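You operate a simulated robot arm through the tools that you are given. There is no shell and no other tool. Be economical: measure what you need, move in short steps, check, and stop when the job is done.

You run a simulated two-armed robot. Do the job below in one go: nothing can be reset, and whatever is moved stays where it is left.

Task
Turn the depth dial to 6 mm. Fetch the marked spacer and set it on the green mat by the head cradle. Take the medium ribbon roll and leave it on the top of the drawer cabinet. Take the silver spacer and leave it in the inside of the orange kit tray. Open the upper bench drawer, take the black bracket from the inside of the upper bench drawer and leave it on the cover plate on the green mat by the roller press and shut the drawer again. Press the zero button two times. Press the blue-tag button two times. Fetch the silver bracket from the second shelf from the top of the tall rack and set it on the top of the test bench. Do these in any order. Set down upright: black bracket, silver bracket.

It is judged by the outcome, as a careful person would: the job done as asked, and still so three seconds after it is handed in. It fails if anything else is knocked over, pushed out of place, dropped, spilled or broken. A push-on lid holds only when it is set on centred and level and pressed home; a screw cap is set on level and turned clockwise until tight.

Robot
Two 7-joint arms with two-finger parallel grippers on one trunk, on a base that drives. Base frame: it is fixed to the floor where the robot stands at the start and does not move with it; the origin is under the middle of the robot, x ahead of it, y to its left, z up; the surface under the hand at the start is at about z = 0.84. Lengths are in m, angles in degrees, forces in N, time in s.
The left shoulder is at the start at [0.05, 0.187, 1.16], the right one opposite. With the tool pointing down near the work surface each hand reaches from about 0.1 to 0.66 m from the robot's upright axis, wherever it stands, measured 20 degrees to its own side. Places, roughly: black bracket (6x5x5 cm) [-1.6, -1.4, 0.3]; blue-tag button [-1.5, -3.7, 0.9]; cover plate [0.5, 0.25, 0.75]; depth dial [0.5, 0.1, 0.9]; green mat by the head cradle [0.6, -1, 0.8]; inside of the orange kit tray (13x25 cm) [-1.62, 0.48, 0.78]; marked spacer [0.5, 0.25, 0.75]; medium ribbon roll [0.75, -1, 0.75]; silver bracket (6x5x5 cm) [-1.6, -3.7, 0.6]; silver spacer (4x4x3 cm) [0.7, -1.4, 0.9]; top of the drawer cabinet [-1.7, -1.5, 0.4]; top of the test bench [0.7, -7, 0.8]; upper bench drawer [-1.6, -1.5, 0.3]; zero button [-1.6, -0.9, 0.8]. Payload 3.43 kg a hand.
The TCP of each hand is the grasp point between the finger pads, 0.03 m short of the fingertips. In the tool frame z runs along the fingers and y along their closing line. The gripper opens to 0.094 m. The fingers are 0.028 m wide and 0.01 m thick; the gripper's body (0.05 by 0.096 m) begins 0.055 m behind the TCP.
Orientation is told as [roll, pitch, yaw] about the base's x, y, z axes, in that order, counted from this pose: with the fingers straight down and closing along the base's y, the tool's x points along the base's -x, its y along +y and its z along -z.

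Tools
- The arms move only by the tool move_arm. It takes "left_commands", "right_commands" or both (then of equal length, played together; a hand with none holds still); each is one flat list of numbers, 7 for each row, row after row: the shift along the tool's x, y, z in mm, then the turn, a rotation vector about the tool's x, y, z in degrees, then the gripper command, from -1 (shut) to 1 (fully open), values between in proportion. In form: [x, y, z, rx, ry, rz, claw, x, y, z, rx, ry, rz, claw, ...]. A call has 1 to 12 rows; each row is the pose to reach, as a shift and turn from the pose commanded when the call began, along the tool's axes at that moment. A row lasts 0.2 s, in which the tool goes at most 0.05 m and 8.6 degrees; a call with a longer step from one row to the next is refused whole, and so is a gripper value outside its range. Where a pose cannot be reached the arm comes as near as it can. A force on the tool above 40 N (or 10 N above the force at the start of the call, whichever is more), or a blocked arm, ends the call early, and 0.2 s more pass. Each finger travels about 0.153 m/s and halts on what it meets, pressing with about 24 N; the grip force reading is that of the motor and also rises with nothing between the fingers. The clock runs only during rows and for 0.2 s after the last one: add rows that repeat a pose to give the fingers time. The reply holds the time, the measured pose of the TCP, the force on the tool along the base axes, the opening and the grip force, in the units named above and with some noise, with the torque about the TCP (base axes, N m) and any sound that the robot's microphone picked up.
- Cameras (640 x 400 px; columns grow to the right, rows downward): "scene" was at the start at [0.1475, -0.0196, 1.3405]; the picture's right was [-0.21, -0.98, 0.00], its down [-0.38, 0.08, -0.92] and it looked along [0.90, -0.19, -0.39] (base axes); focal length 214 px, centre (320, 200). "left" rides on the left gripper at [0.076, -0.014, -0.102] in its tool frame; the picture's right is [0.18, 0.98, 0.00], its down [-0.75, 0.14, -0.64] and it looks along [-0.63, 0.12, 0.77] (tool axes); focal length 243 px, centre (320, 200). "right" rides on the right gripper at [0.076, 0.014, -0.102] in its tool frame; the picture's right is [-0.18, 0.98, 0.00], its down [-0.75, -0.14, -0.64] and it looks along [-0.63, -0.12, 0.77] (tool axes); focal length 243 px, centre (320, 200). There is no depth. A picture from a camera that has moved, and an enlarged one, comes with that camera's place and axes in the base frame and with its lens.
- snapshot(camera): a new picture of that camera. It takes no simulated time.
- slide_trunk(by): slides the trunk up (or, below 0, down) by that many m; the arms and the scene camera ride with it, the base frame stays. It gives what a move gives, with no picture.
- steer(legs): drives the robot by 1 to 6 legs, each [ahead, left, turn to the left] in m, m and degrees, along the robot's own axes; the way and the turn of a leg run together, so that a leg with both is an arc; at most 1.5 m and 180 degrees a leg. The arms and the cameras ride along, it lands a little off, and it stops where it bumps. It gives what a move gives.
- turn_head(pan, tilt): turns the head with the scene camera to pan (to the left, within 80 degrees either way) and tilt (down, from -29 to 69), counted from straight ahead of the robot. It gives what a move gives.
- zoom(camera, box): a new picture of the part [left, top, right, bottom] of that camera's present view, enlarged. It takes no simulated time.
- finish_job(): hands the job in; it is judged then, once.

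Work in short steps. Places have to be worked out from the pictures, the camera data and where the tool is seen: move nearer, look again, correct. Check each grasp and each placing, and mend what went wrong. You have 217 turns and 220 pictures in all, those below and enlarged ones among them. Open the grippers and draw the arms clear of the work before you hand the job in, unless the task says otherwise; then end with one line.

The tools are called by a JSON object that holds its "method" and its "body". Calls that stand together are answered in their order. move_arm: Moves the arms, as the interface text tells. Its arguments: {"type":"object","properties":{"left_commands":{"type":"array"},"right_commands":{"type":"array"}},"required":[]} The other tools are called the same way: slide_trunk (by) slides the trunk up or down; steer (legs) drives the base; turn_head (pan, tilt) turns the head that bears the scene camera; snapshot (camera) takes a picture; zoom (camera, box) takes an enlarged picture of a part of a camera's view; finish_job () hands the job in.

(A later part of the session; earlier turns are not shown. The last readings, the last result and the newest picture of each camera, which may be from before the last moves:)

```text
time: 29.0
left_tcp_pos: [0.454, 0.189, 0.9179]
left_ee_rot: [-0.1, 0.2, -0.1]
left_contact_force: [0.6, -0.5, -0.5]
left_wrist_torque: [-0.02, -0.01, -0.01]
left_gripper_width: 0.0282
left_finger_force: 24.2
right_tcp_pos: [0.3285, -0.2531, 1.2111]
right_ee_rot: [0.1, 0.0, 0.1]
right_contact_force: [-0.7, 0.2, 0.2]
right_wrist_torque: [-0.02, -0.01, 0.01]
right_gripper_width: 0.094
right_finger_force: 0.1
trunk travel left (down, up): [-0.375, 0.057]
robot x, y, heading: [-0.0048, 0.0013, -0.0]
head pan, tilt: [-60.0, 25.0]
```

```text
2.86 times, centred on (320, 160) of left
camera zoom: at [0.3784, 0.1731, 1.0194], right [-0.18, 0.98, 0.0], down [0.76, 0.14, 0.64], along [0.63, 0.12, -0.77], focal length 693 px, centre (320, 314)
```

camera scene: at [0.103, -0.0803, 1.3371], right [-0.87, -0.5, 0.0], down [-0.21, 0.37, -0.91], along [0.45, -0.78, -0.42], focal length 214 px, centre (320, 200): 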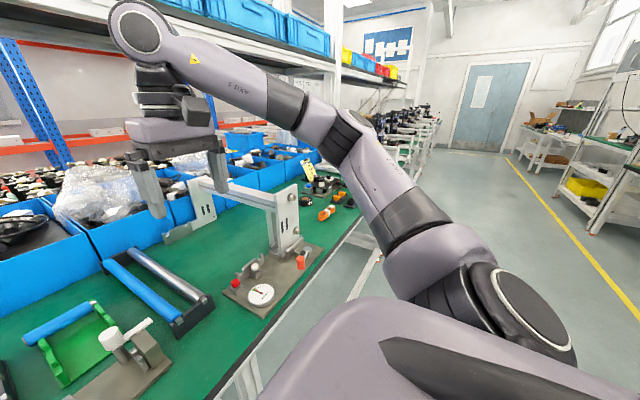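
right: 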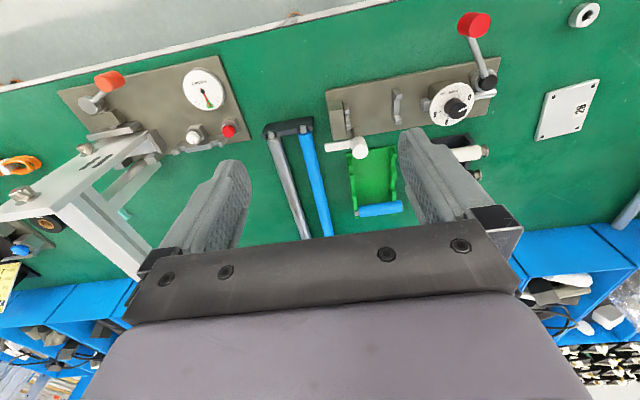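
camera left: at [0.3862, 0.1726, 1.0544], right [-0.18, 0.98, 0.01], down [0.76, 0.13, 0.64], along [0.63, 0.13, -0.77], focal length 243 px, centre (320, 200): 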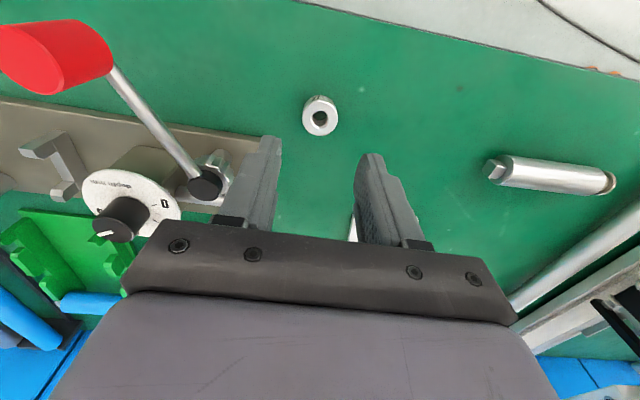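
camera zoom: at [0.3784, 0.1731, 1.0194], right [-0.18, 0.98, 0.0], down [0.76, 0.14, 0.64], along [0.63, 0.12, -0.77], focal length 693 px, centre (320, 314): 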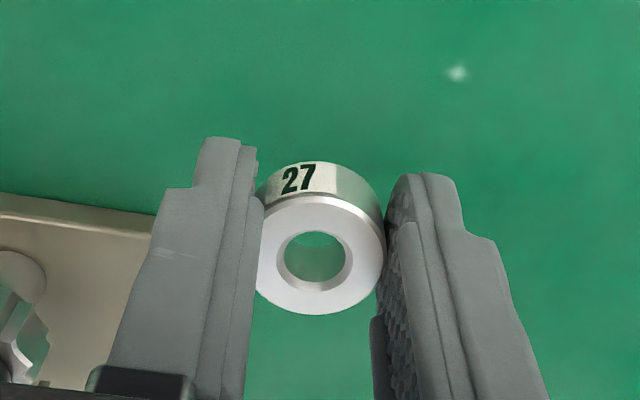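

The ring is held. I'll raise and retract, then drive 1 m to the right.

{"method": "move_arm", "body": {"left_commands": [0, 0, -45, 0, 0, 0, -1, 0, 0, -90, 0, 0, 0, -1, 0, 0, -135, 0, 0, 0, -1, 30, 0, -170, 0, 0, 0, -1, 60, 0, -200, 0, 0, 0, -1, 100, 0, -210, 0, 0, 0, -1, 130, 0, -210, 0, 0, 0, -1]}}

{"method": "steer", "body": {"legs": [[-0.15, 0, 0], [0, -1.0, 0]]}}

{"method": "turn_head", "body": {"pan": 0, "tilt": 30}}

{"method": "snapshot", "body": {"camera": "scene"}}

{"method": "snapshot", "body": {"camera": "right"}}

{"method": "snapshot", "body": {"camera": "left"}}

```text
time: 30.6
left_tcp_pos: [0.3268, 0.188, 1.125]
left_ee_rot: [0.0, 0.1, 0.0]
left_contact_force: [-0.4, -0.2, -0.5]
left_wrist_torque: [-0.01, 0.0, 0.0]
left_gripper_width: 0.0286
left_finger_force: 23.8
right_tcp_pos: [0.3288, -0.2525, 1.2111]
right_ee_rot: [0.2, -0.1, 0.0]
right_contact_force: [-0.3, 0.0, -0.1]
right_wrist_torque: [0.0, -0.02, 0.0]
right_gripper_width: 0.0939
right_finger_force: 0.3
trunk travel left (down, up): [-0.375, 0.057]
robot x, y, heading: [0.0035, -0.0021, -0.2]
head pan, tilt: [-60.0, 25.0]
```

```text
time: 40.6
left_tcp_pos: [0.1697, -0.8166, 1.1249]
left_ee_rot: [-0.1, 0.1, -1.2]
left_contact_force: [0.3, -0.1, -0.8]
left_wrist_torque: [-0.02, -0.02, 0.05]
left_gripper_width: 0.0282
left_finger_force: 23.7
right_tcp_pos: [0.163, -1.2562, 1.2111]
right_ee_rot: [0.1, -0.1, -1.1]
right_contact_force: [0.1, -0.8, 0.2]
right_wrist_torque: [-0.02, -0.02, -0.01]
right_gripper_width: 0.0941
right_finger_force: 0.0
trunk travel left (down, up): [-0.375, 0.057]
robot x, y, heading: [-0.1586, -0.9992, -1.3]
head pan, tilt: [-60.0, 25.0]
```

```text
time: 41.9
left_tcp_pos: [0.1702, -0.8154, 1.1246]
left_ee_rot: [-0.2, 0.1, -1.3]
left_contact_force: [0.1, -0.3, 0.6]
left_wrist_torque: [-0.02, 0.0, 0.01]
left_gripper_width: 0.0286
left_finger_force: 24.1
right_tcp_pos: [0.1638, -1.258, 1.2109]
right_ee_rot: [0.1, -0.1, -1.1]
right_contact_force: [-0.1, -0.4, 0.4]
right_wrist_torque: [0.0, -0.02, 0.02]
right_gripper_width: 0.094
right_finger_force: 0.0
trunk travel left (down, up): [-0.375, 0.057]
robot x, y, heading: [-0.1638, -1.0001, -1.1]
head pan, tilt: [0.0, 30.0]
```

```text
186 pictures are left
camera scene: at [-0.014, -1.0021, 1.3291], right [-0.02, -1.0, 0.0], down [-0.5, 0.01, -0.87], along [0.87, -0.02, -0.5], focal length 214 px, centre (320, 200)
```

scene: 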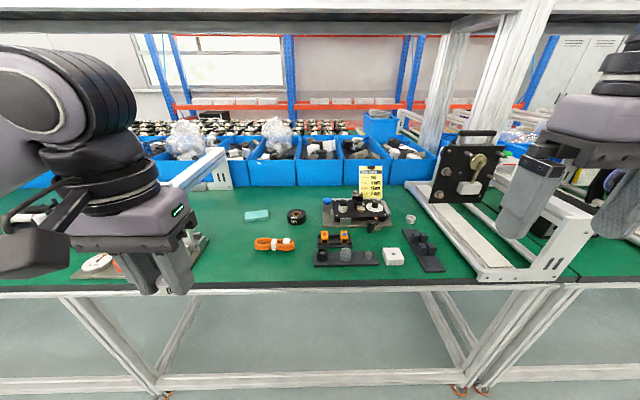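

```text
185 pictures are left
camera right: at [0.0865, -1.2407, 1.3156], right [0.2, 0.98, 0.0], down [0.75, -0.16, 0.64], along [0.63, -0.13, -0.77], focal length 243 px, centre (320, 200)
```

right: 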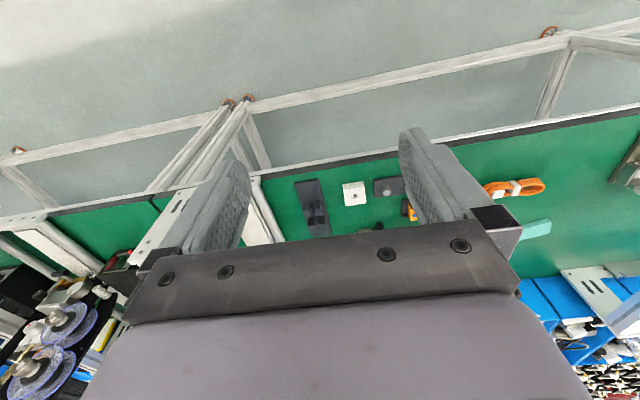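

```text
184 pictures are left
camera left: at [0.094, -0.83, 1.2273], right [-0.16, 0.99, 0.0], down [0.76, 0.13, 0.64], along [0.63, 0.1, -0.77], focal length 243 px, centre (320, 200)
```

left: 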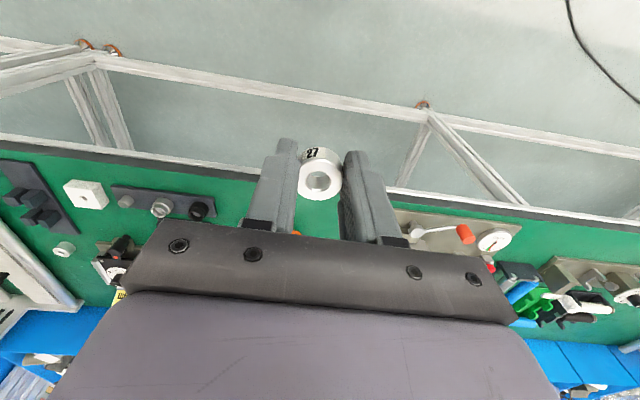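

I'll zoom in on this work area to identify the items.

{"method": "zoom", "body": {"camera": "scene", "box": [230, 170, 450, 280]}}

{"method": "zoom", "body": {"camera": "scene", "box": [400, 120, 600, 290]}}

```text
2.91 times, centred on (340, 225) of scene
camera zoom: at [-0.014, -1.0021, 1.3291], right [-0.02, -1.0, 0.0], down [-0.5, 0.01, -0.87], along [0.87, -0.02, -0.5], focal length 624 px, centre (262, 127)
```

zoom: 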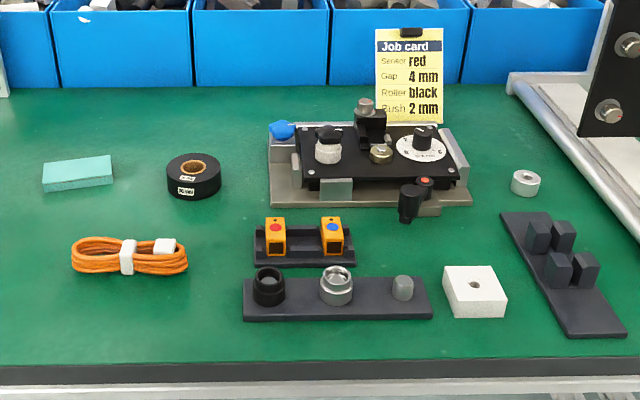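

```text
2.35 times, centred on (500, 205) of scene
camera zoom: at [-0.014, -1.0021, 1.3291], right [-0.02, -1.0, 0.0], down [-0.5, 0.01, -0.87], along [0.87, -0.02, -0.5], focal length 505 px, centre (-104, 188)
```

zoom: 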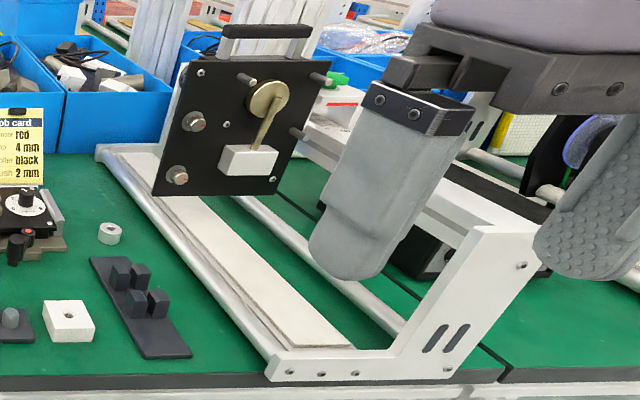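

The silver spacer is the small ring at about (0.66, -1.37). The ribbon roll is the black roll at about (0.668, -0.928). A free mat spot lies at about (0.60, -0.972). I'll drive forward, and check the roll label.

{"method": "steer", "body": {"legs": [[0.19, 0.03, 1.2]]}}

{"method": "snapshot", "body": {"camera": "left"}}

{"method": "zoom", "body": {"camera": "scene", "box": [200, 180, 400, 320]}}

```text
time: 43.5
left_tcp_pos: [0.3602, -0.783, 1.1245]
left_ee_rot: [-0.2, 0.3, -0.1]
left_contact_force: [-0.2, 0.4, -0.1]
left_wrist_torque: [-0.01, 0.02, 0.0]
left_gripper_width: 0.0285
left_finger_force: 24.3
right_tcp_pos: [0.3605, -1.2256, 1.2123]
right_ee_rot: [0.2, -0.1, 0.0]
right_contact_force: [-0.2, 0.3, -0.1]
right_wrist_torque: [-0.01, 0.02, 0.0]
right_gripper_width: 0.0939
right_finger_force: 0.0
trunk travel left (down, up): [-0.375, 0.057]
robot x, y, heading: [0.0318, -0.9691, -0.2]
head pan, tilt: [0.0, 30.0]
```

```text
181 pictures are left
camera left: at [0.2847, -0.7981, 1.2271], right [-0.18, 0.98, 0.0], down [0.76, 0.14, 0.64], along [0.63, 0.11, -0.77], focal length 243 px, centre (320, 200)
```

left: 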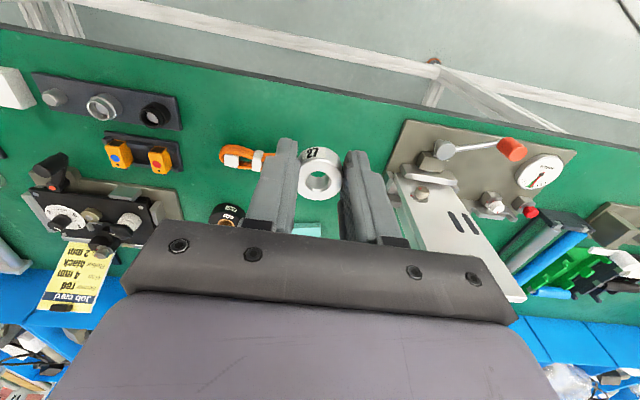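

```text
2.86 times, centred on (300, 250) of scene
camera zoom: at [0.1797, -0.9718, 1.329], right [0.0, -1.0, 0.0], down [-0.5, 0.0, -0.87], along [0.87, 0.0, -0.5], focal length 613 px, centre (377, 57)
```

zoom: 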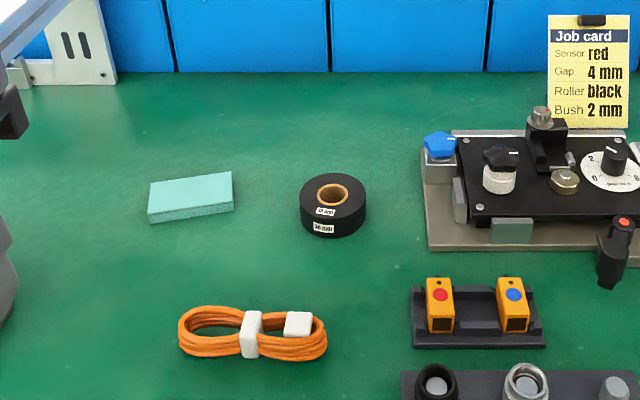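

I'll read the roll's label.

{"method": "zoom", "body": {"camera": "scene", "box": [290, 233, 335, 268]}}

```text
11.43 times, centred on (312, 250) of scene
camera zoom: at [0.1797, -0.9718, 1.329], right [0.0, -1.0, 0.0], down [-0.5, 0.0, -0.87], along [0.87, 0.0, -0.5], focal length 2451 px, centre (406, -377)
```

zoom: 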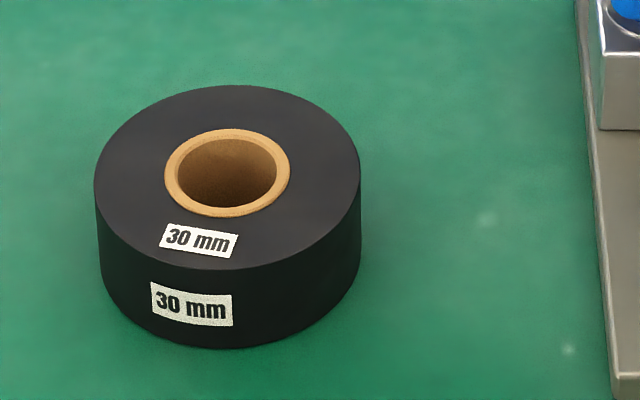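

It is the 30 mm roll, the only ribbon roll here. Now I'll bring the ring over the free mat spot at (0.595, -0.967).

{"method": "move_arm", "body": {"left_commands": [-30, -23, 10, 0, 0, 0, -1, -60, -46, 20, 0, 0, 0, -1, -90, -69, 40, 0, 0, 0, -1, -120, -92, 60, 0, 0, 0, -1, -150, -115, 85, 0, 0, 0, -1, -180, -138, 110, 0, 0, 0, -1, -208, -161, 140, 0, 0, 0, -1, -235, -184, 170, 0, 0, 0, -1]}}

{"method": "snapshot", "body": {"camera": "left"}}

{"method": "zoom", "body": {"camera": "scene", "box": [200, 180, 400, 320]}}

```text
time: 45.3
left_tcp_pos: [0.5944, -0.9713, 0.9524]
left_ee_rot: [0.1, 0.1, -0.4]
left_contact_force: [-0.3, 0.2, 0.1]
left_wrist_torque: [0.0, 0.04, -0.01]
left_gripper_width: 0.0283
left_finger_force: 23.5
right_tcp_pos: [0.3593, -1.2263, 1.2108]
right_ee_rot: [0.1, -0.1, -0.1]
right_contact_force: [0.6, -0.3, 0.1]
right_wrist_torque: [0.01, -0.01, -0.04]
right_gripper_width: 0.0941
right_finger_force: 0.1
trunk travel left (down, up): [-0.375, 0.057]
robot x, y, heading: [0.033, -0.9717, -0.1]
head pan, tilt: [0.0, 30.0]
```

```text
178 pictures are left
camera left: at [0.5187, -0.9869, 1.0562], right [-0.18, 0.98, 0.0], down [0.76, 0.14, 0.64], along [0.63, 0.11, -0.77], focal length 243 px, centre (320, 200)
```

left: 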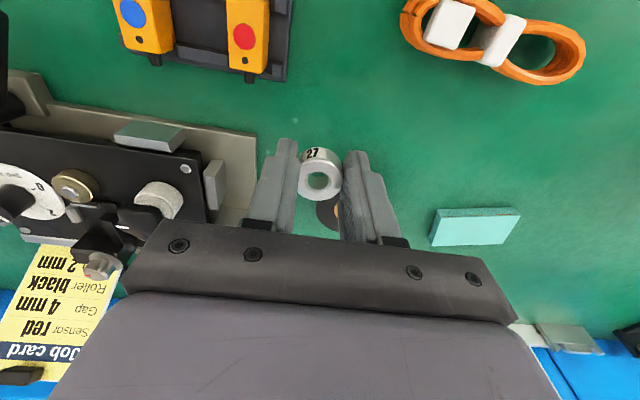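

```text
2.86 times, centred on (300, 250) of scene
camera zoom: at [0.1791, -0.973, 1.3291], right [0.0, -1.0, 0.0], down [-0.5, 0.0, -0.87], along [0.87, 0.0, -0.5], focal length 613 px, centre (377, 57)
```

zoom: 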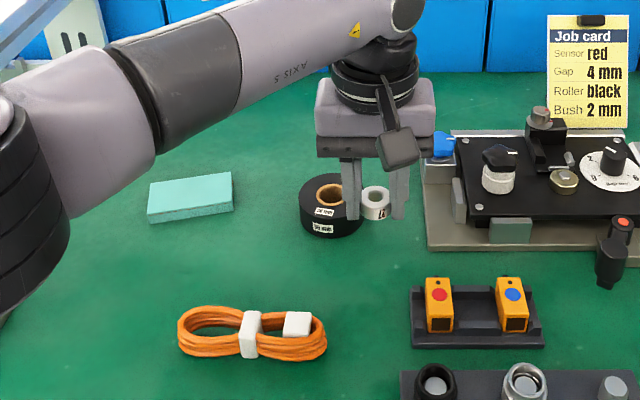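

The spot is clear. I'll lower to the mat and release.

{"method": "move_arm", "body": {"left_commands": [8, 3, 40, 0, 0, 0, -1, 8, 3, 65, 0, 0, 0, -1, 8, 3, 75, 0, 0, 0, -1, 8, 3, 80, 0, 0, 0, -1, 8, 3, 80, 0, 0, 0, -0.15, 8, 3, 80, 0, 0, 0, -0.15]}}

{"method": "zoom", "body": {"camera": "left", "box": [220, 90, 420, 230]}}

```text
time: 46.7
left_tcp_pos: [0.5865, -0.9645, 0.8741]
left_ee_rot: [-0.1, 0.1, -0.2]
left_contact_force: [0.5, -0.5, -0.2]
left_wrist_torque: [0.02, 0.02, 0.01]
left_gripper_width: 0.04
left_finger_force: 0.1
right_tcp_pos: [0.3605, -1.224, 1.2109]
right_ee_rot: [0.0, 0.0, -0.2]
right_contact_force: [-0.5, 1.0, 0.9]
right_wrist_torque: [0.02, -0.03, 0.02]
right_gripper_width: 0.0939
right_finger_force: 0.0
trunk travel left (down, up): [-0.375, 0.057]
robot x, y, heading: [0.0284, -0.9681, -0.1]
head pan, tilt: [0.0, 30.0]
```

```text
2.86 times, centred on (320, 160) of left
camera zoom: at [0.51, -0.9799, 0.9769], right [-0.18, 0.98, 0.0], down [0.76, 0.14, 0.64], along [0.63, 0.12, -0.77], focal length 693 px, centre (320, 314)
```

zoom: 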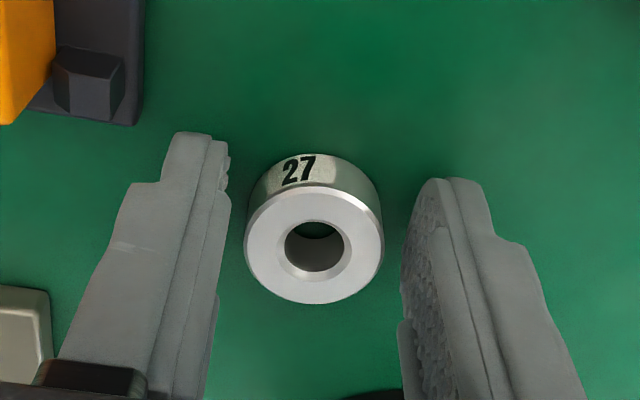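

The spacer stands on the mat. I'll lift, open fully and move toward the roll at about (0.675, -0.925).

{"method": "move_arm", "body": {"left_commands": [0, 0, -40, 0, 0, 0, -0.15, 0, 0, -80, 0, 0, 0, -0.15, 0, 0, -120, 0, 0, 0, 0.3, -30, 13, -130, 0, 0, 0, 1, -60, 26, -130, 0, 0, 0, 1, -88, 40, -130, 0, 0, 0, 1]}}

{"method": "snapshot", "body": {"camera": "left"}}

{"method": "zoom", "body": {"camera": "scene", "box": [200, 180, 400, 320]}}

```text
time: 48.1
left_tcp_pos: [0.6372, -0.9113, 0.9985]
left_ee_rot: [-0.2, 0.1, -0.3]
left_contact_force: [0.3, -0.2, 0.6]
left_wrist_torque: [0.01, 0.0, -0.02]
left_gripper_width: 0.0938
left_finger_force: 0.1
left hand out of reach, approached as far as the arm can: row 5, 6
right_tcp_pos: [0.3585, -1.2244, 1.2103]
right_ee_rot: [0.1, -0.1, -0.1]
right_contact_force: [0.9, -0.1, -0.1]
right_wrist_torque: [-0.01, -0.01, -0.01]
right_gripper_width: 0.0938
right_finger_force: 0.0
trunk travel left (down, up): [-0.375, 0.057]
robot x, y, heading: [0.0324, -0.9738, -0.4]
head pan, tilt: [0.0, 30.0]
```

```text
175 pictures are left
camera left: at [0.5597, -0.9261, 1.1012], right [-0.18, 0.98, 0.0], down [0.76, 0.14, 0.64], along [0.63, 0.11, -0.77], focal length 243 px, centre (320, 200)
```

left: 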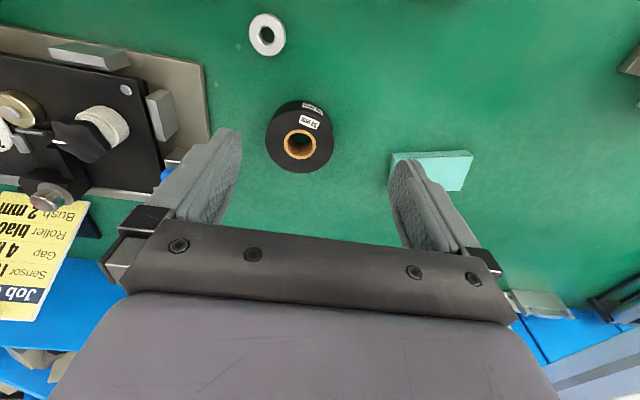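

```text
2.86 times, centred on (300, 250) of scene
camera zoom: at [0.1789, -0.9722, 1.3291], right [0.0, -1.0, 0.0], down [-0.5, 0.0, -0.87], along [0.87, 0.0, -0.5], focal length 613 px, centre (377, 57)
```

zoom: 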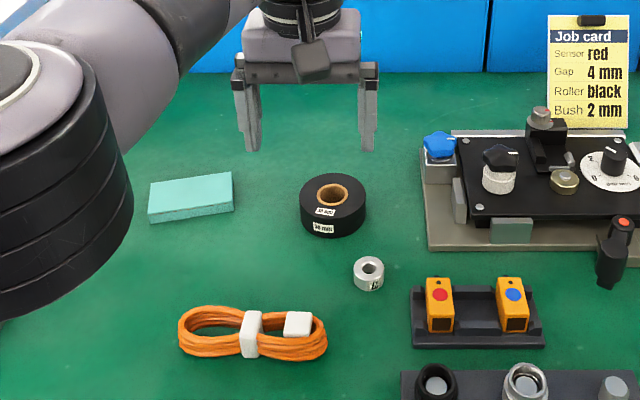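

The roll is at (0.677, -0.927), just out of reach. I'll drive 6 cm forward.

{"method": "steer", "body": {"legs": [[0.06, 0, 0]]}}

{"method": "snapshot", "body": {"camera": "left"}}

```text
time: 49.3
left_tcp_pos: [0.6889, -0.9097, 0.9972]
left_ee_rot: [0.1, 0.3, -0.1]
left_contact_force: [0.3, -0.9, 0.1]
left_wrist_torque: [0.01, 0.01, 0.02]
left_gripper_width: 0.0939
left_finger_force: 0.1
right_tcp_pos: [0.4124, -1.224, 1.2109]
right_ee_rot: [0.1, 0.0, 0.0]
right_contact_force: [-0.2, -0.7, -0.2]
right_wrist_torque: [0.03, -0.01, 0.0]
right_gripper_width: 0.0942
right_finger_force: 0.0
trunk travel left (down, up): [-0.375, 0.057]
robot x, y, heading: [0.086, -0.9711, -0.4]
head pan, tilt: [0.0, 30.0]
stopped in leg 1: the robot was blocked; the commanded pose is now the measured one
```

```text
173 pictures are left
camera left: at [0.6115, -0.9247, 1.1005], right [-0.18, 0.98, 0.0], down [0.76, 0.14, 0.64], along [0.63, 0.12, -0.77], focal length 243 px, centre (320, 200)
```

left: 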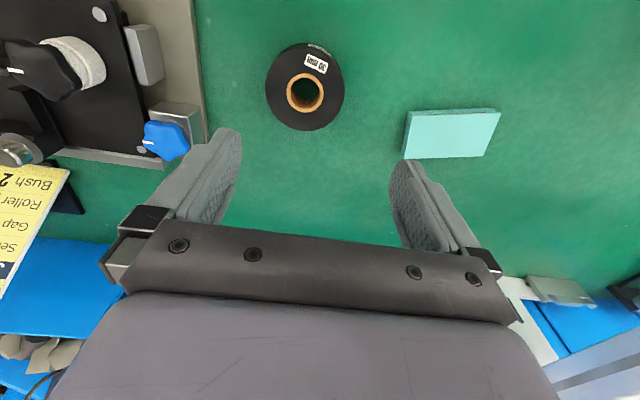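

The base now touches the bench. The roll centre is (0.676, -0.926). I'll align and descend around it.

{"method": "move_arm", "body": {"left_commands": [13, -16, 0, 0, 0, 0, 1, 13, -16, 40, 0, 0, 0, 1, 13, -16, 80, 0, 0, 0, 1, 13, -16, 110, 0, 0, 0, 1, 13, -16, 121, 0, 0, 0, 1, 13, -16, 121, 0, 0, 0, -1, 13, -16, 121, 0, 0, 0, -1, 13, -16, 121, 0, 0, 0, -1]}}

{"method": "snapshot", "body": {"camera": "left"}}

```text
time: 51.1
left_tcp_pos: [0.6717, -0.9245, 0.8739]
left_ee_rot: [-0.1, 0.1, 0.0]
left_contact_force: [-0.5, -0.5, 0.7]
left_wrist_torque: [-0.02, 0.0, -0.05]
left_gripper_width: 0.07
left_finger_force: 24.2
left hand out of reach, approached as far as the arm can: row 1
right_tcp_pos: [0.413, -1.2238, 1.2107]
right_ee_rot: [0.2, -0.1, -0.2]
right_contact_force: [-0.6, 0.2, 1.0]
right_wrist_torque: [0.0, 0.0, -0.02]
right_gripper_width: 0.0941
right_finger_force: 0.1
trunk travel left (down, up): [-0.375, 0.057]
robot x, y, heading: [0.086, -0.9711, 0.1]
head pan, tilt: [0.0, 30.0]
```

```text
172 pictures are left
camera left: at [0.5965, -0.9393, 0.9779], right [-0.18, 0.98, 0.0], down [0.76, 0.14, 0.64], along [0.63, 0.12, -0.77], focal length 243 px, centre (320, 200)
```

left: 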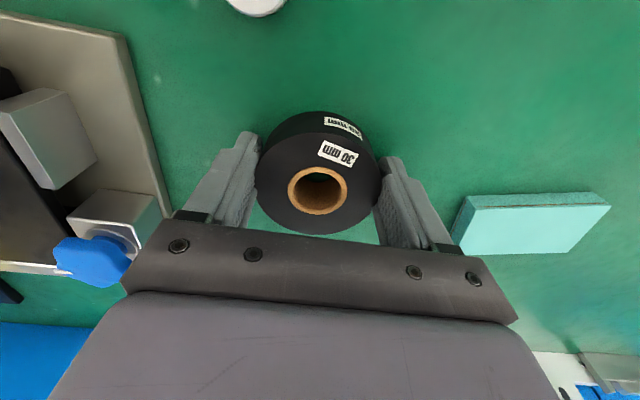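

The roll is gripped at 70 mm. I'll lift it straight up, then back.

{"method": "move_arm", "body": {"left_commands": [0, 0, -10, 0, 0, 0, -1, 0, 0, -35, 0, 0, 0, -1, 0, 0, -75, 0, 0, 0, -1, 0, 0, -115, 0, 0, 0, -1, 30, 0, -145, 0, 0, 0, -1, 65, 10, -180, 0, 0, 0, -1, 100, 20, -210, 0, 0, 0, -1, 140, 30, -230, 0, 0, 0, -1, 180, 40, -240, 0, 0, 0, -1, 220, 50, -250, 0, 0, 0, -1]}}

{"method": "snapshot", "body": {"camera": "left"}}

{"method": "zoom", "body": {"camera": "scene", "box": [200, 180, 440, 350]}}

```text
refused: row 6 steps farther than a row can; nothing moved
```

```text
171 pictures are left
camera left: at [0.5965, -0.9393, 0.9779], right [-0.18, 0.98, 0.0], down [0.76, 0.14, 0.64], along [0.63, 0.12, -0.77], focal length 243 px, centre (320, 200)
```

left: 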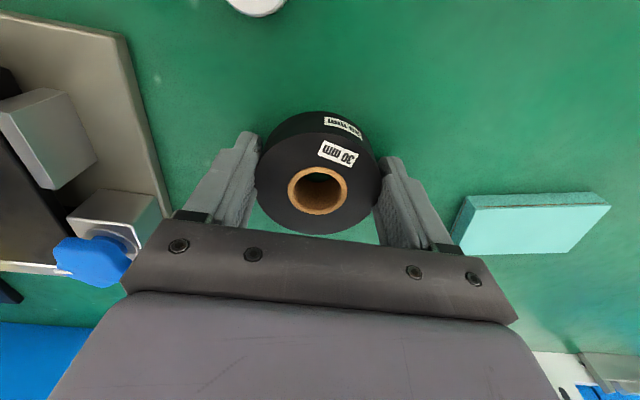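

```text
2.35 times, centred on (320, 265) of scene
camera zoom: at [0.2306, -0.972, 1.3291], right [0.0, -1.0, 0.0], down [-0.5, 0.0, -0.87], along [0.87, 0.0, -0.5], focal length 505 px, centre (320, 47)
```

zoom: 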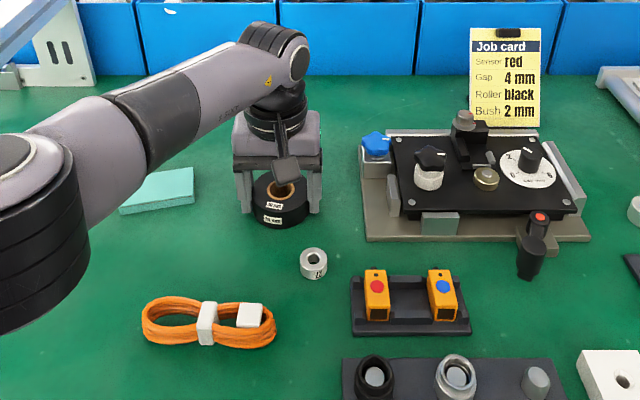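

Row 6 was a hair too long; I'll retry with smaller steps.

{"method": "move_arm", "body": {"left_commands": [0, 0, -10, 0, 0, 0, -1, 0, 0, -35, 0, 0, 0, -1, 0, 0, -75, 0, 0, 0, -1, 0, 0, -115, 0, 0, 0, -1, 0, 0, -155, 0, 0, 0, -1, 25, 7, -190, 0, 0, 0, -1, 55, 14, -220, 0, 0, 0, -1, 95, 24, -240, 0, 0, 0, -1, 135, 34, -250, 0, 0, 0, -1, 175, 44, -250, 0, 0, 0, -1, 215, 54, -250, 0, 0, 0, -1]}}

{"method": "snapshot", "body": {"camera": "left"}}

```text
time: 53.5
left_tcp_pos: [0.4593, -0.8735, 1.1288]
left_ee_rot: [-0.2, 0.1, 0.1]
left_contact_force: [0.1, -0.2, -0.9]
left_wrist_torque: [-0.02, -0.01, 0.01]
left_gripper_width: 0.07
left_finger_force: 23.9
right_tcp_pos: [0.412, -1.2241, 1.2115]
right_ee_rot: [0.1, 0.0, 0.0]
right_contact_force: [-0.2, 0.2, 0.0]
right_wrist_torque: [0.0, -0.02, 0.03]
right_gripper_width: 0.0939
right_finger_force: 0.1
trunk travel left (down, up): [-0.375, 0.057]
robot x, y, heading: [0.0828, -0.969, 0.1]
head pan, tilt: [0.0, 30.0]
```

```text
169 pictures are left
camera left: at [0.3835, -0.8884, 1.2324], right [-0.18, 0.98, 0.0], down [0.75, 0.14, 0.64], along [0.63, 0.12, -0.77], focal length 243 px, centre (320, 200)
```

left: 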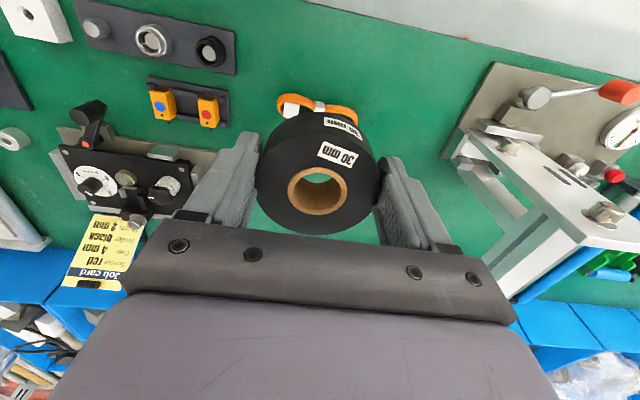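

The roll is secure. I'll shift right so the right hand can reach the silver spacer.

{"method": "steer", "body": {"legs": [[-0.03, 0, 0], [0, -0.23, 0]]}}

{"method": "snapshot", "body": {"camera": "right"}}

{"method": "snapshot", "body": {"camera": "scene"}}

```text
time: 56.6
left_tcp_pos: [0.4293, -1.109, 1.1303]
left_ee_rot: [0.0, 0.1, -0.2]
left_contact_force: [-0.4, 0.1, -0.9]
left_wrist_torque: [-0.01, 0.03, 0.03]
left_gripper_width: 0.0701
left_finger_force: 23.5
right_tcp_pos: [0.3815, -1.4583, 1.2106]
right_ee_rot: [0.1, 0.1, -0.1]
right_contact_force: [0.5, -0.4, -0.3]
right_wrist_torque: [0.0, 0.04, -0.03]
right_gripper_width: 0.0941
right_finger_force: 0.1
trunk travel left (down, up): [-0.375, 0.057]
robot x, y, heading: [0.0507, -1.2068, -0.2]
head pan, tilt: [0.0, 30.0]
```

```text
168 pictures are left
camera right: at [0.3047, -1.4432, 1.3152], right [0.19, 0.98, 0.0], down [0.75, -0.14, 0.64], along [0.63, -0.12, -0.77], focal length 243 px, centre (320, 200)
```

right: 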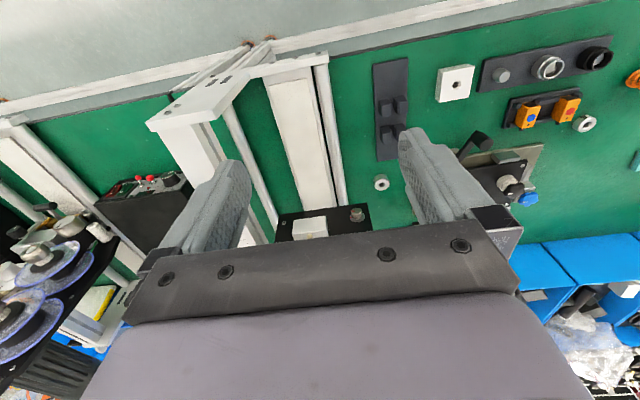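

```text
167 pictures are left
camera scene: at [0.1999, -1.2064, 1.3291], right [0.0, -1.0, 0.0], down [-0.5, 0.0, -0.87], along [0.87, 0.0, -0.5], focal length 214 px, centre (320, 200)
```

scene: 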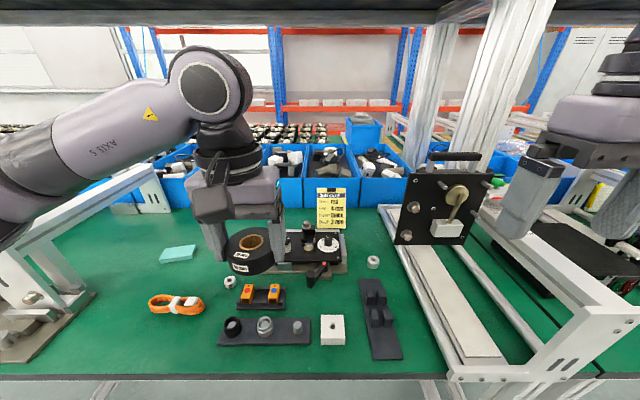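

The silver spacer is at (0.653, -1.364), close to the hanging black plate. I'll zoom to judge the clearance.

{"method": "zoom", "body": {"camera": "scene", "box": [340, 140, 520, 290]}}

{"method": "zoom", "body": {"camera": "right", "box": [260, 60, 460, 240]}}

```text
2.67 times, centred on (430, 215) of scene
camera zoom: at [0.1999, -1.2064, 1.3291], right [0.0, -1.0, 0.0], down [-0.5, 0.0, -0.87], along [0.87, 0.0, -0.5], focal length 572 px, centre (27, 160)
```

zoom: 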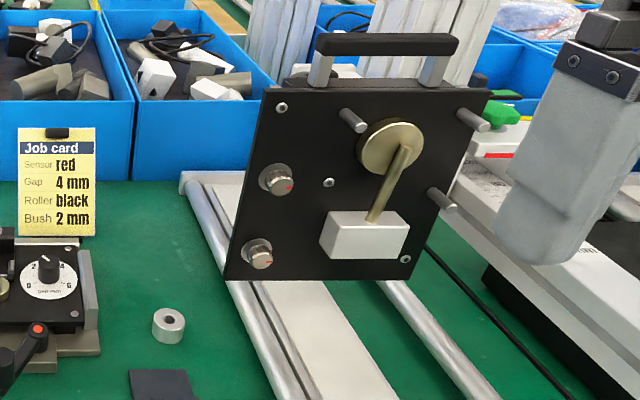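

```text
2.22 times, centred on (360, 150) of right
camera zoom: at [0.3047, -1.4432, 1.3152], right [0.19, 0.98, 0.0], down [0.75, -0.14, 0.64], along [0.63, -0.12, -0.77], focal length 539 px, centre (231, 311)
```

zoom: 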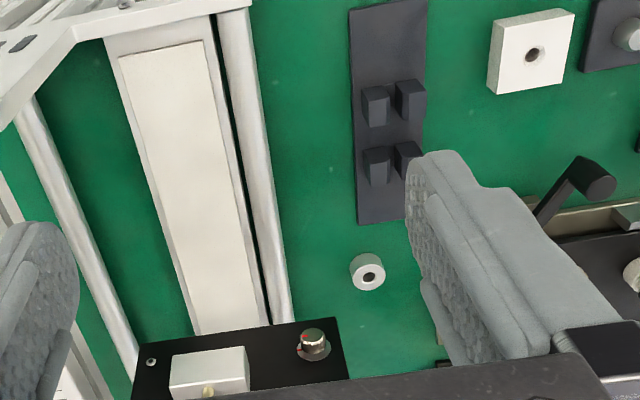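

The black plate's edge is at y≈-1.40, only about 36 mm from the spacer. So I'll grip along x (yaw ≈-90°) with the hand leaning a bit toward +y. First I rotate at a safe height and move the left hand a bit away.

{"method": "move_arm", "body": {"right_commands": [-9, 9, 0, 0, 0, 8, 0.1, -18, 18, 0, 0, 0, 16, 0.1, -27, 27, 0, 0, 0, 24, 0.1, -36, 36, 0, 0, 0, 32, 0.1, -45, 45, 0, 0, 0, 40, 0.1, -54, 54, 0, 0, 0, 48, 0.1, -63, 63, 0, 0, 0, 56, 0.1, -72, 72, 0, 0, 0, 64, 0.1, -81, 81, 0, 0, 0, 72, 0.1, -90, 90, 0, 0, 0, 80, 0.1, -100, 100, 0, 0, 0, 88, 0.1], "left_commands": [0, 6, 0, 0, 0, 0, -1, 0, 12, 0, 0, 0, 0, -1, 0, 18, 0, 0, 0, 0, -1, 0, 24, 0, 0, 0, 0, -1, 0, 30, 0, 0, 0, 0, -1, 0, 36, 0, 0, 0, 0, -1, 0, 42, 0, 0, 0, 0, -1, 0, 48, 0, 0, 0, 0, -1, 0, 54, 0, 0, 0, 0, -1, 0, 60, 0, 0, 0, 0, -1, 0, 66, 0, 0, 0, 0, -1]}}

{"method": "snapshot", "body": {"camera": "right"}}

```text
time: 59.0
left_tcp_pos: [0.4295, -1.0406, 1.1307]
left_ee_rot: [-0.1, 0.2, -0.2]
left_contact_force: [0.0, 0.5, -1.5]
left_wrist_torque: [-0.01, 0.0, -0.02]
left_gripper_width: 0.0701
left_finger_force: 24.5
right_tcp_pos: [0.4809, -1.36, 1.2096]
right_ee_rot: [0.2, 0.0, -88.3]
right_contact_force: [0.3, 0.6, 0.8]
right_wrist_torque: [0.0, -0.01, 0.0]
right_gripper_width: 0.0519
right_finger_force: 0.0
trunk travel left (down, up): [-0.375, 0.057]
robot x, y, heading: [0.0541, -1.2059, -0.2]
head pan, tilt: [0.0, 30.0]
```

```text
164 pictures are left
camera right: at [0.4923, -1.2814, 1.3146], right [0.99, -0.15, 0.0], down [-0.12, -0.76, 0.64], along [-0.1, -0.63, -0.77], focal length 243 px, centre (320, 200)
```

right: 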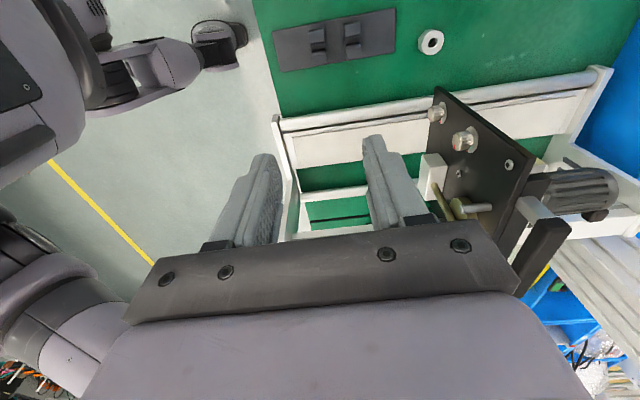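

Refined: spacer (0.655, -1.361), plate edge (0.63, -1.40). I'll nudge the base forward 2.5 cm, then bring the right hand over with a 12° lean.

{"method": "steer", "body": {"legs": [[0.025, 0, 0]]}}

{"method": "move_arm", "body": {"right_commands": [3, 30, 20, 0, -2.4, 0, 0.1, 3, 60, 40, 0, -4.8, 0, 0.1, 3, 90, 65, 0, -7.2, 0, 0.1, 3, 120, 90, 0, -9.6, 0, 0.1, 3, 150, 110, 0, -12, 0, 0.1]}}

{"method": "snapshot", "body": {"camera": "right"}}

{"method": "snapshot", "body": {"camera": "scene"}}

```text
time: 59.8
left_tcp_pos: [0.454, -1.0403, 1.1306]
left_ee_rot: [0.0, 0.3, -0.1]
left_contact_force: [1.7, 1.2, -1.4]
left_wrist_torque: [-0.01, 0.04, 0.02]
left_gripper_width: 0.0702
left_finger_force: 23.8
right_tcp_pos: [0.507, -1.3582, 1.2092]
right_ee_rot: [0.0, 0.0, -88.1]
right_contact_force: [1.2, -0.4, -0.5]
right_wrist_torque: [0.0, 0.05, -0.03]
right_gripper_width: 0.0517
right_finger_force: 0.0
trunk travel left (down, up): [-0.375, 0.057]
robot x, y, heading: [0.0758, -1.2071, -0.2]
head pan, tilt: [0.0, 30.0]
```

```text
time: 61.0
left_tcp_pos: [0.4561, -1.0402, 1.1306]
left_ee_rot: [-0.1, 0.2, -0.1]
left_contact_force: [0.2, 0.3, -1.5]
left_wrist_torque: [0.02, 0.0, 0.02]
left_gripper_width: 0.0702
left_finger_force: 24.0
right_tcp_pos: [0.6593, -1.3515, 1.0986]
right_ee_rot: [0.1, -12.0, -87.9]
right_contact_force: [0.4, 0.2, -0.3]
right_wrist_torque: [0.0, 0.03, 0.02]
right_gripper_width: 0.0518
right_finger_force: 0.2
trunk travel left (down, up): [-0.375, 0.057]
robot x, y, heading: [0.0809, -1.2033, 0.1]
head pan, tilt: [0.0, 30.0]
```

```text
163 pictures are left
camera right: at [0.6702, -1.2532, 1.1846], right [0.99, -0.14, 0.04], down [-0.12, -0.61, 0.78], along [-0.09, -0.78, -0.62], focal length 243 px, centre (320, 200)
```

right: 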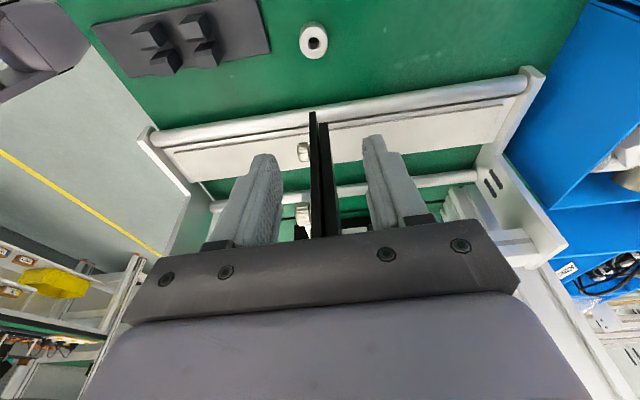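

```text
162 pictures are left
camera scene: at [0.226, -1.2054, 1.329], right [0.0, -1.0, 0.0], down [-0.5, 0.0, -0.87], along [0.87, 0.0, -0.5], focal length 214 px, centre (320, 200)
```

scene: 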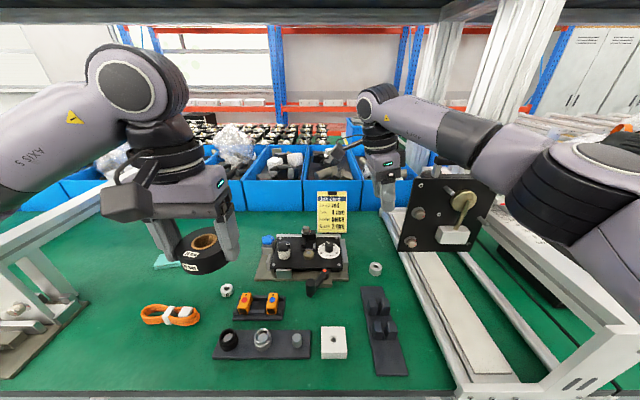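

Clearances look right and the spacer reads (0.658, -1.361). I'll descend straight down in the tilted frame, first to 40 mm above the grasp.

{"method": "move_arm", "body": {"right_commands": [9, 0, 44, 0, 0, 0, 0.1, 19, 0, 88, 0, 0, 0, 0.1, 28, 0, 132, 0, 0, 0, 0.1, 37, 0, 176, 0, 0, 0, 0.1]}}

{"method": "snapshot", "body": {"camera": "right"}}

{"method": "zoom", "body": {"camera": "scene", "box": [300, 140, 480, 290]}}

```text
time: 62.0
left_tcp_pos: [0.455, -1.0411, 1.1312]
left_ee_rot: [-0.1, 0.1, -0.2]
left_contact_force: [0.7, -0.6, -0.9]
left_wrist_torque: [-0.02, 0.0, 0.03]
left_gripper_width: 0.0702
left_finger_force: 24.0
right_tcp_pos: [0.6561, -1.3525, 0.9186]
right_ee_rot: [0.0, -11.8, -88.1]
right_contact_force: [-0.7, -0.7, 0.4]
right_wrist_torque: [0.01, -0.02, 0.0]
right_gripper_width: 0.0517
right_finger_force: 0.0
trunk travel left (down, up): [-0.375, 0.057]
robot x, y, heading: [0.0776, -1.2071, -0.3]
head pan, tilt: [0.0, 30.0]
```

```text
161 pictures are left
camera right: at [0.6663, -1.2549, 1.0058], right [0.99, -0.15, 0.04], down [-0.12, -0.61, 0.78], along [-0.09, -0.78, -0.62], focal length 243 px, centre (320, 200)
```

right: 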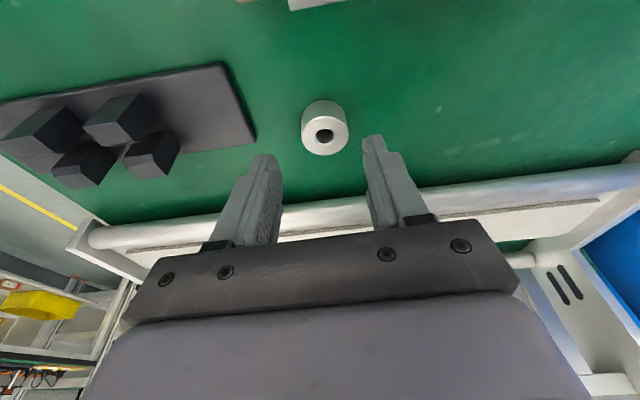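

```text
2.67 times, centred on (390, 215) of scene
camera zoom: at [0.2258, -1.2062, 1.3291], right [0.0, -1.0, 0.0], down [-0.5, 0.0, -0.87], along [0.87, 0.0, -0.5], focal length 572 px, centre (133, 160)
```

zoom: 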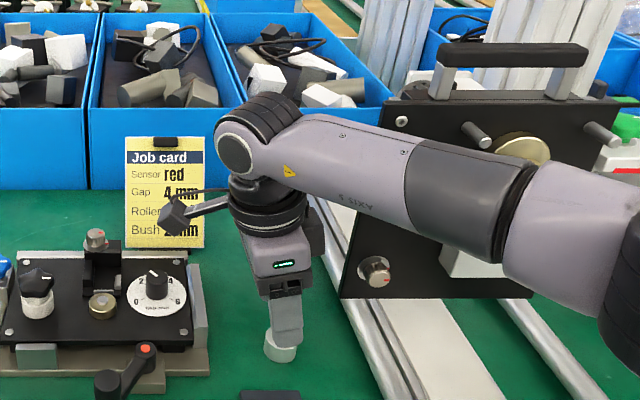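

Aligned: spacer (0.659, -1.362). I'll descend the last bit and close.

{"method": "move_arm", "body": {"right_commands": [5, 2, 22, 0, 0, 0, 0.1, 9, 2, 42, 0, 0, 0, 0.1, 9, 2, 42, 0, 0, 0, -1, 9, 2, 42, 0, 0, 0, -1, 9, 2, 42, 0, 0, 0, -1]}}

{"method": "snapshot", "body": {"camera": "right"}}

```text
time: 63.2
left_tcp_pos: [0.4565, -1.042, 1.1303]
left_ee_rot: [-0.1, 0.2, -0.1]
left_contact_force: [0.4, 0.3, -1.5]
left_wrist_torque: [0.0, 0.03, 0.02]
left_gripper_width: 0.0698
left_finger_force: 24.1
right_tcp_pos: [0.6576, -1.3513, 0.8764]
right_ee_rot: [0.1, -11.8, -88.2]
right_contact_force: [0.6, -0.7, 0.3]
right_wrist_torque: [-0.01, -0.02, 0.0]
right_gripper_width: 0.0322
right_finger_force: 23.4
trunk travel left (down, up): [-0.375, 0.057]
robot x, y, heading: [0.0791, -1.2069, -0.1]
head pan, tilt: [0.0, 30.0]
```

```text
159 pictures are left
camera right: at [0.6676, -1.255, 0.9633], right [0.99, -0.15, 0.04], down [-0.12, -0.61, 0.78], along [-0.09, -0.78, -0.62], focal length 243 px, centre (320, 200)
```

right: 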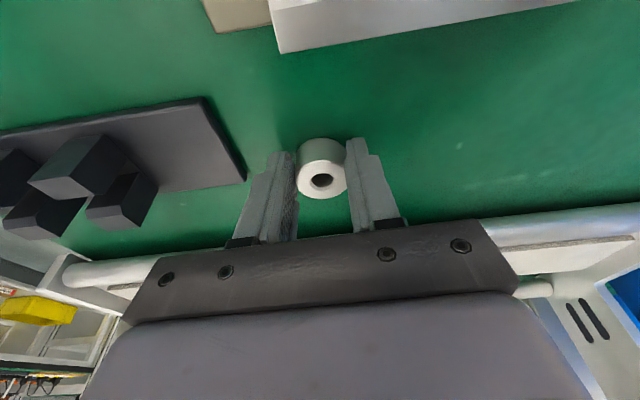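

Gripped at 32 mm. I'll lift straight up the way it came.

{"method": "move_arm", "body": {"right_commands": [-2, 0, -10, 0, 0, 0, -1, -6, 0, -30, 0, 0, 0, -1, -15, 0, -70, 0, 0, 0, -1, -23, 0, -110, 0, 0, 0, -1, -32, 0, -150, 0, 0, 0, -1, -41, 0, -190, 0, 0, 0, -1, -49, 0, -230, 0, 0, 0, -1]}}

{"method": "snapshot", "body": {"camera": "right"}}

```text
time: 64.8
left_tcp_pos: [0.4553, -1.0404, 1.1304]
left_ee_rot: [-0.2, 0.2, -0.1]
left_contact_force: [-0.2, 0.3, -1.5]
left_wrist_torque: [0.02, 0.0, -0.01]
left_gripper_width: 0.0701
left_finger_force: 23.4
right_tcp_pos: [0.6586, -1.3494, 1.1159]
right_ee_rot: [-0.1, -11.9, -88.0]
right_contact_force: [-0.5, -1.0, -0.9]
right_wrist_torque: [0.02, 0.02, 0.01]
right_gripper_width: 0.0324
right_finger_force: 24.3
trunk travel left (down, up): [-0.375, 0.057]
robot x, y, heading: [0.0773, -1.2073, -0.2]
head pan, tilt: [0.0, 30.0]
```

```text
158 pictures are left
camera right: at [0.6688, -1.2531, 1.2025], right [0.99, -0.15, 0.04], down [-0.12, -0.61, 0.78], along [-0.09, -0.78, -0.62], focal length 243 px, centre (320, 200)
```

right: 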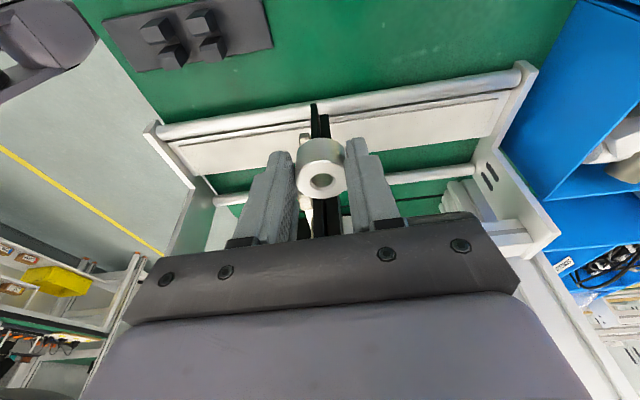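

The silver spacer is held. I'll retract the right hand and undo the lean.

{"method": "move_arm", "body": {"right_commands": [-3, -20, -15, 0, 2, 0, -1, -6, -55, -30, 0, 4, 0, -1, -8, -95, -40, 0, 6, 0, -1, -10, -135, -50, 0, 8, 0, -1, -10, -175, -50, 0, 10, 0, -1, -10, -210, -50, 0, 12, 0, -1, -10, -245, -50, 0, 12, 0, -1]}}

{"method": "turn_head", "body": {"pan": -80, "tilt": 20}}

{"method": "snapshot", "body": {"camera": "scene"}}

{"method": "turn_head", "body": {"pan": 80, "tilt": 20}}

{"method": "snapshot", "body": {"camera": "scene"}}

```text
time: 66.4
left_tcp_pos: [0.4561, -1.0406, 1.1303]
left_ee_rot: [-0.1, 0.1, -0.1]
left_contact_force: [-0.1, -0.5, -0.6]
left_wrist_torque: [-0.02, 0.0, 0.0]
left_gripper_width: 0.07
left_finger_force: 23.8
right_tcp_pos: [0.4125, -1.3577, 1.1642]
right_ee_rot: [0.1, 0.0, -88.1]
right_contact_force: [0.5, -0.3, -0.1]
right_wrist_torque: [0.02, -0.02, 0.0]
right_gripper_width: 0.0325
right_finger_force: 24.0
trunk travel left (down, up): [-0.375, 0.057]
robot x, y, heading: [0.0772, -1.2033, -0.1]
head pan, tilt: [0.0, 30.0]
```

```text
time: 67.9
left_tcp_pos: [0.4549, -1.0415, 1.1295]
left_ee_rot: [-0.1, 0.3, -0.1]
left_contact_force: [0.1, -0.2, -0.3]
left_wrist_torque: [-0.01, 0.01, 0.05]
left_gripper_width: 0.0699
left_finger_force: 23.9
right_tcp_pos: [0.4143, -1.3589, 1.1637]
right_ee_rot: [0.0, 0.1, -88.2]
right_contact_force: [0.7, -0.5, -0.3]
right_wrist_torque: [0.02, 0.0, 0.02]
right_gripper_width: 0.0323
right_finger_force: 23.9
trunk travel left (down, up): [-0.375, 0.057]
robot x, y, heading: [0.0772, -1.2048, -0.0]
head pan, tilt: [-80.0, 20.0]
```

```text
157 pictures are left
camera scene: at [0.1512, -1.2977, 1.3452], right [-0.98, -0.17, 0.0], down [-0.06, 0.34, -0.94], along [0.16, -0.93, -0.34], focal length 214 px, centre (320, 200)
```

scene: 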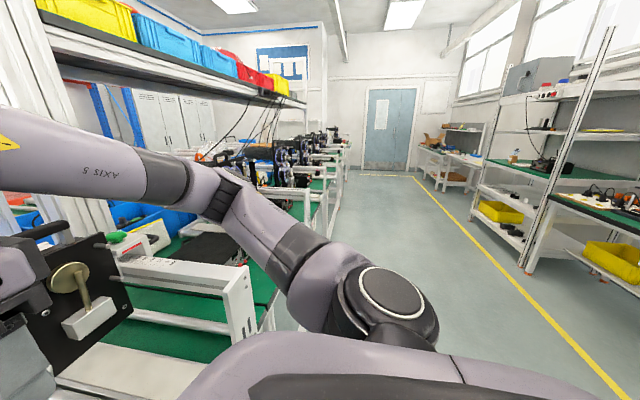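

```text
time: 70.4
left_tcp_pos: [0.4561, -1.0412, 1.1307]
left_ee_rot: [-0.1, 0.2, -0.1]
left_contact_force: [-1.3, 0.9, -1.6]
left_wrist_torque: [0.0, 0.02, 0.0]
left_gripper_width: 0.07
left_finger_force: 24.2
right_tcp_pos: [0.4133, -1.3581, 1.1644]
right_ee_rot: [0.1, 0.2, -88.2]
right_contact_force: [-0.6, 0.2, 0.0]
right_wrist_torque: [0.03, 0.0, 0.05]
right_gripper_width: 0.0325
right_finger_force: 23.4
trunk travel left (down, up): [-0.375, 0.057]
robot x, y, heading: [0.0786, -1.2049, -0.2]
head pan, tilt: [80.0, 20.0]
```

```text
156 pictures are left
camera scene: at [0.1515, -1.1143, 1.3452], right [0.98, -0.18, 0.0], down [-0.06, -0.34, -0.94], along [0.17, 0.93, -0.34], focal length 214 px, centre (320, 200)
```

scene: 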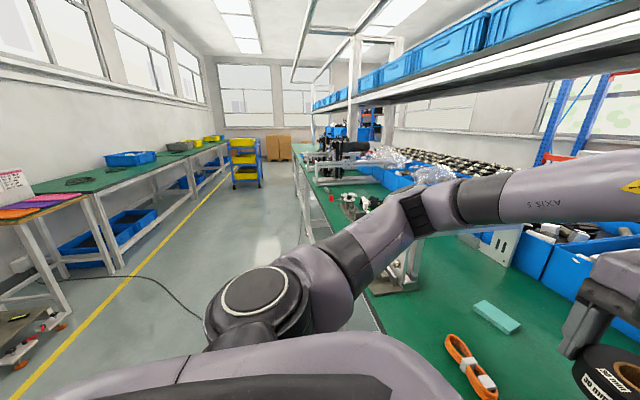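

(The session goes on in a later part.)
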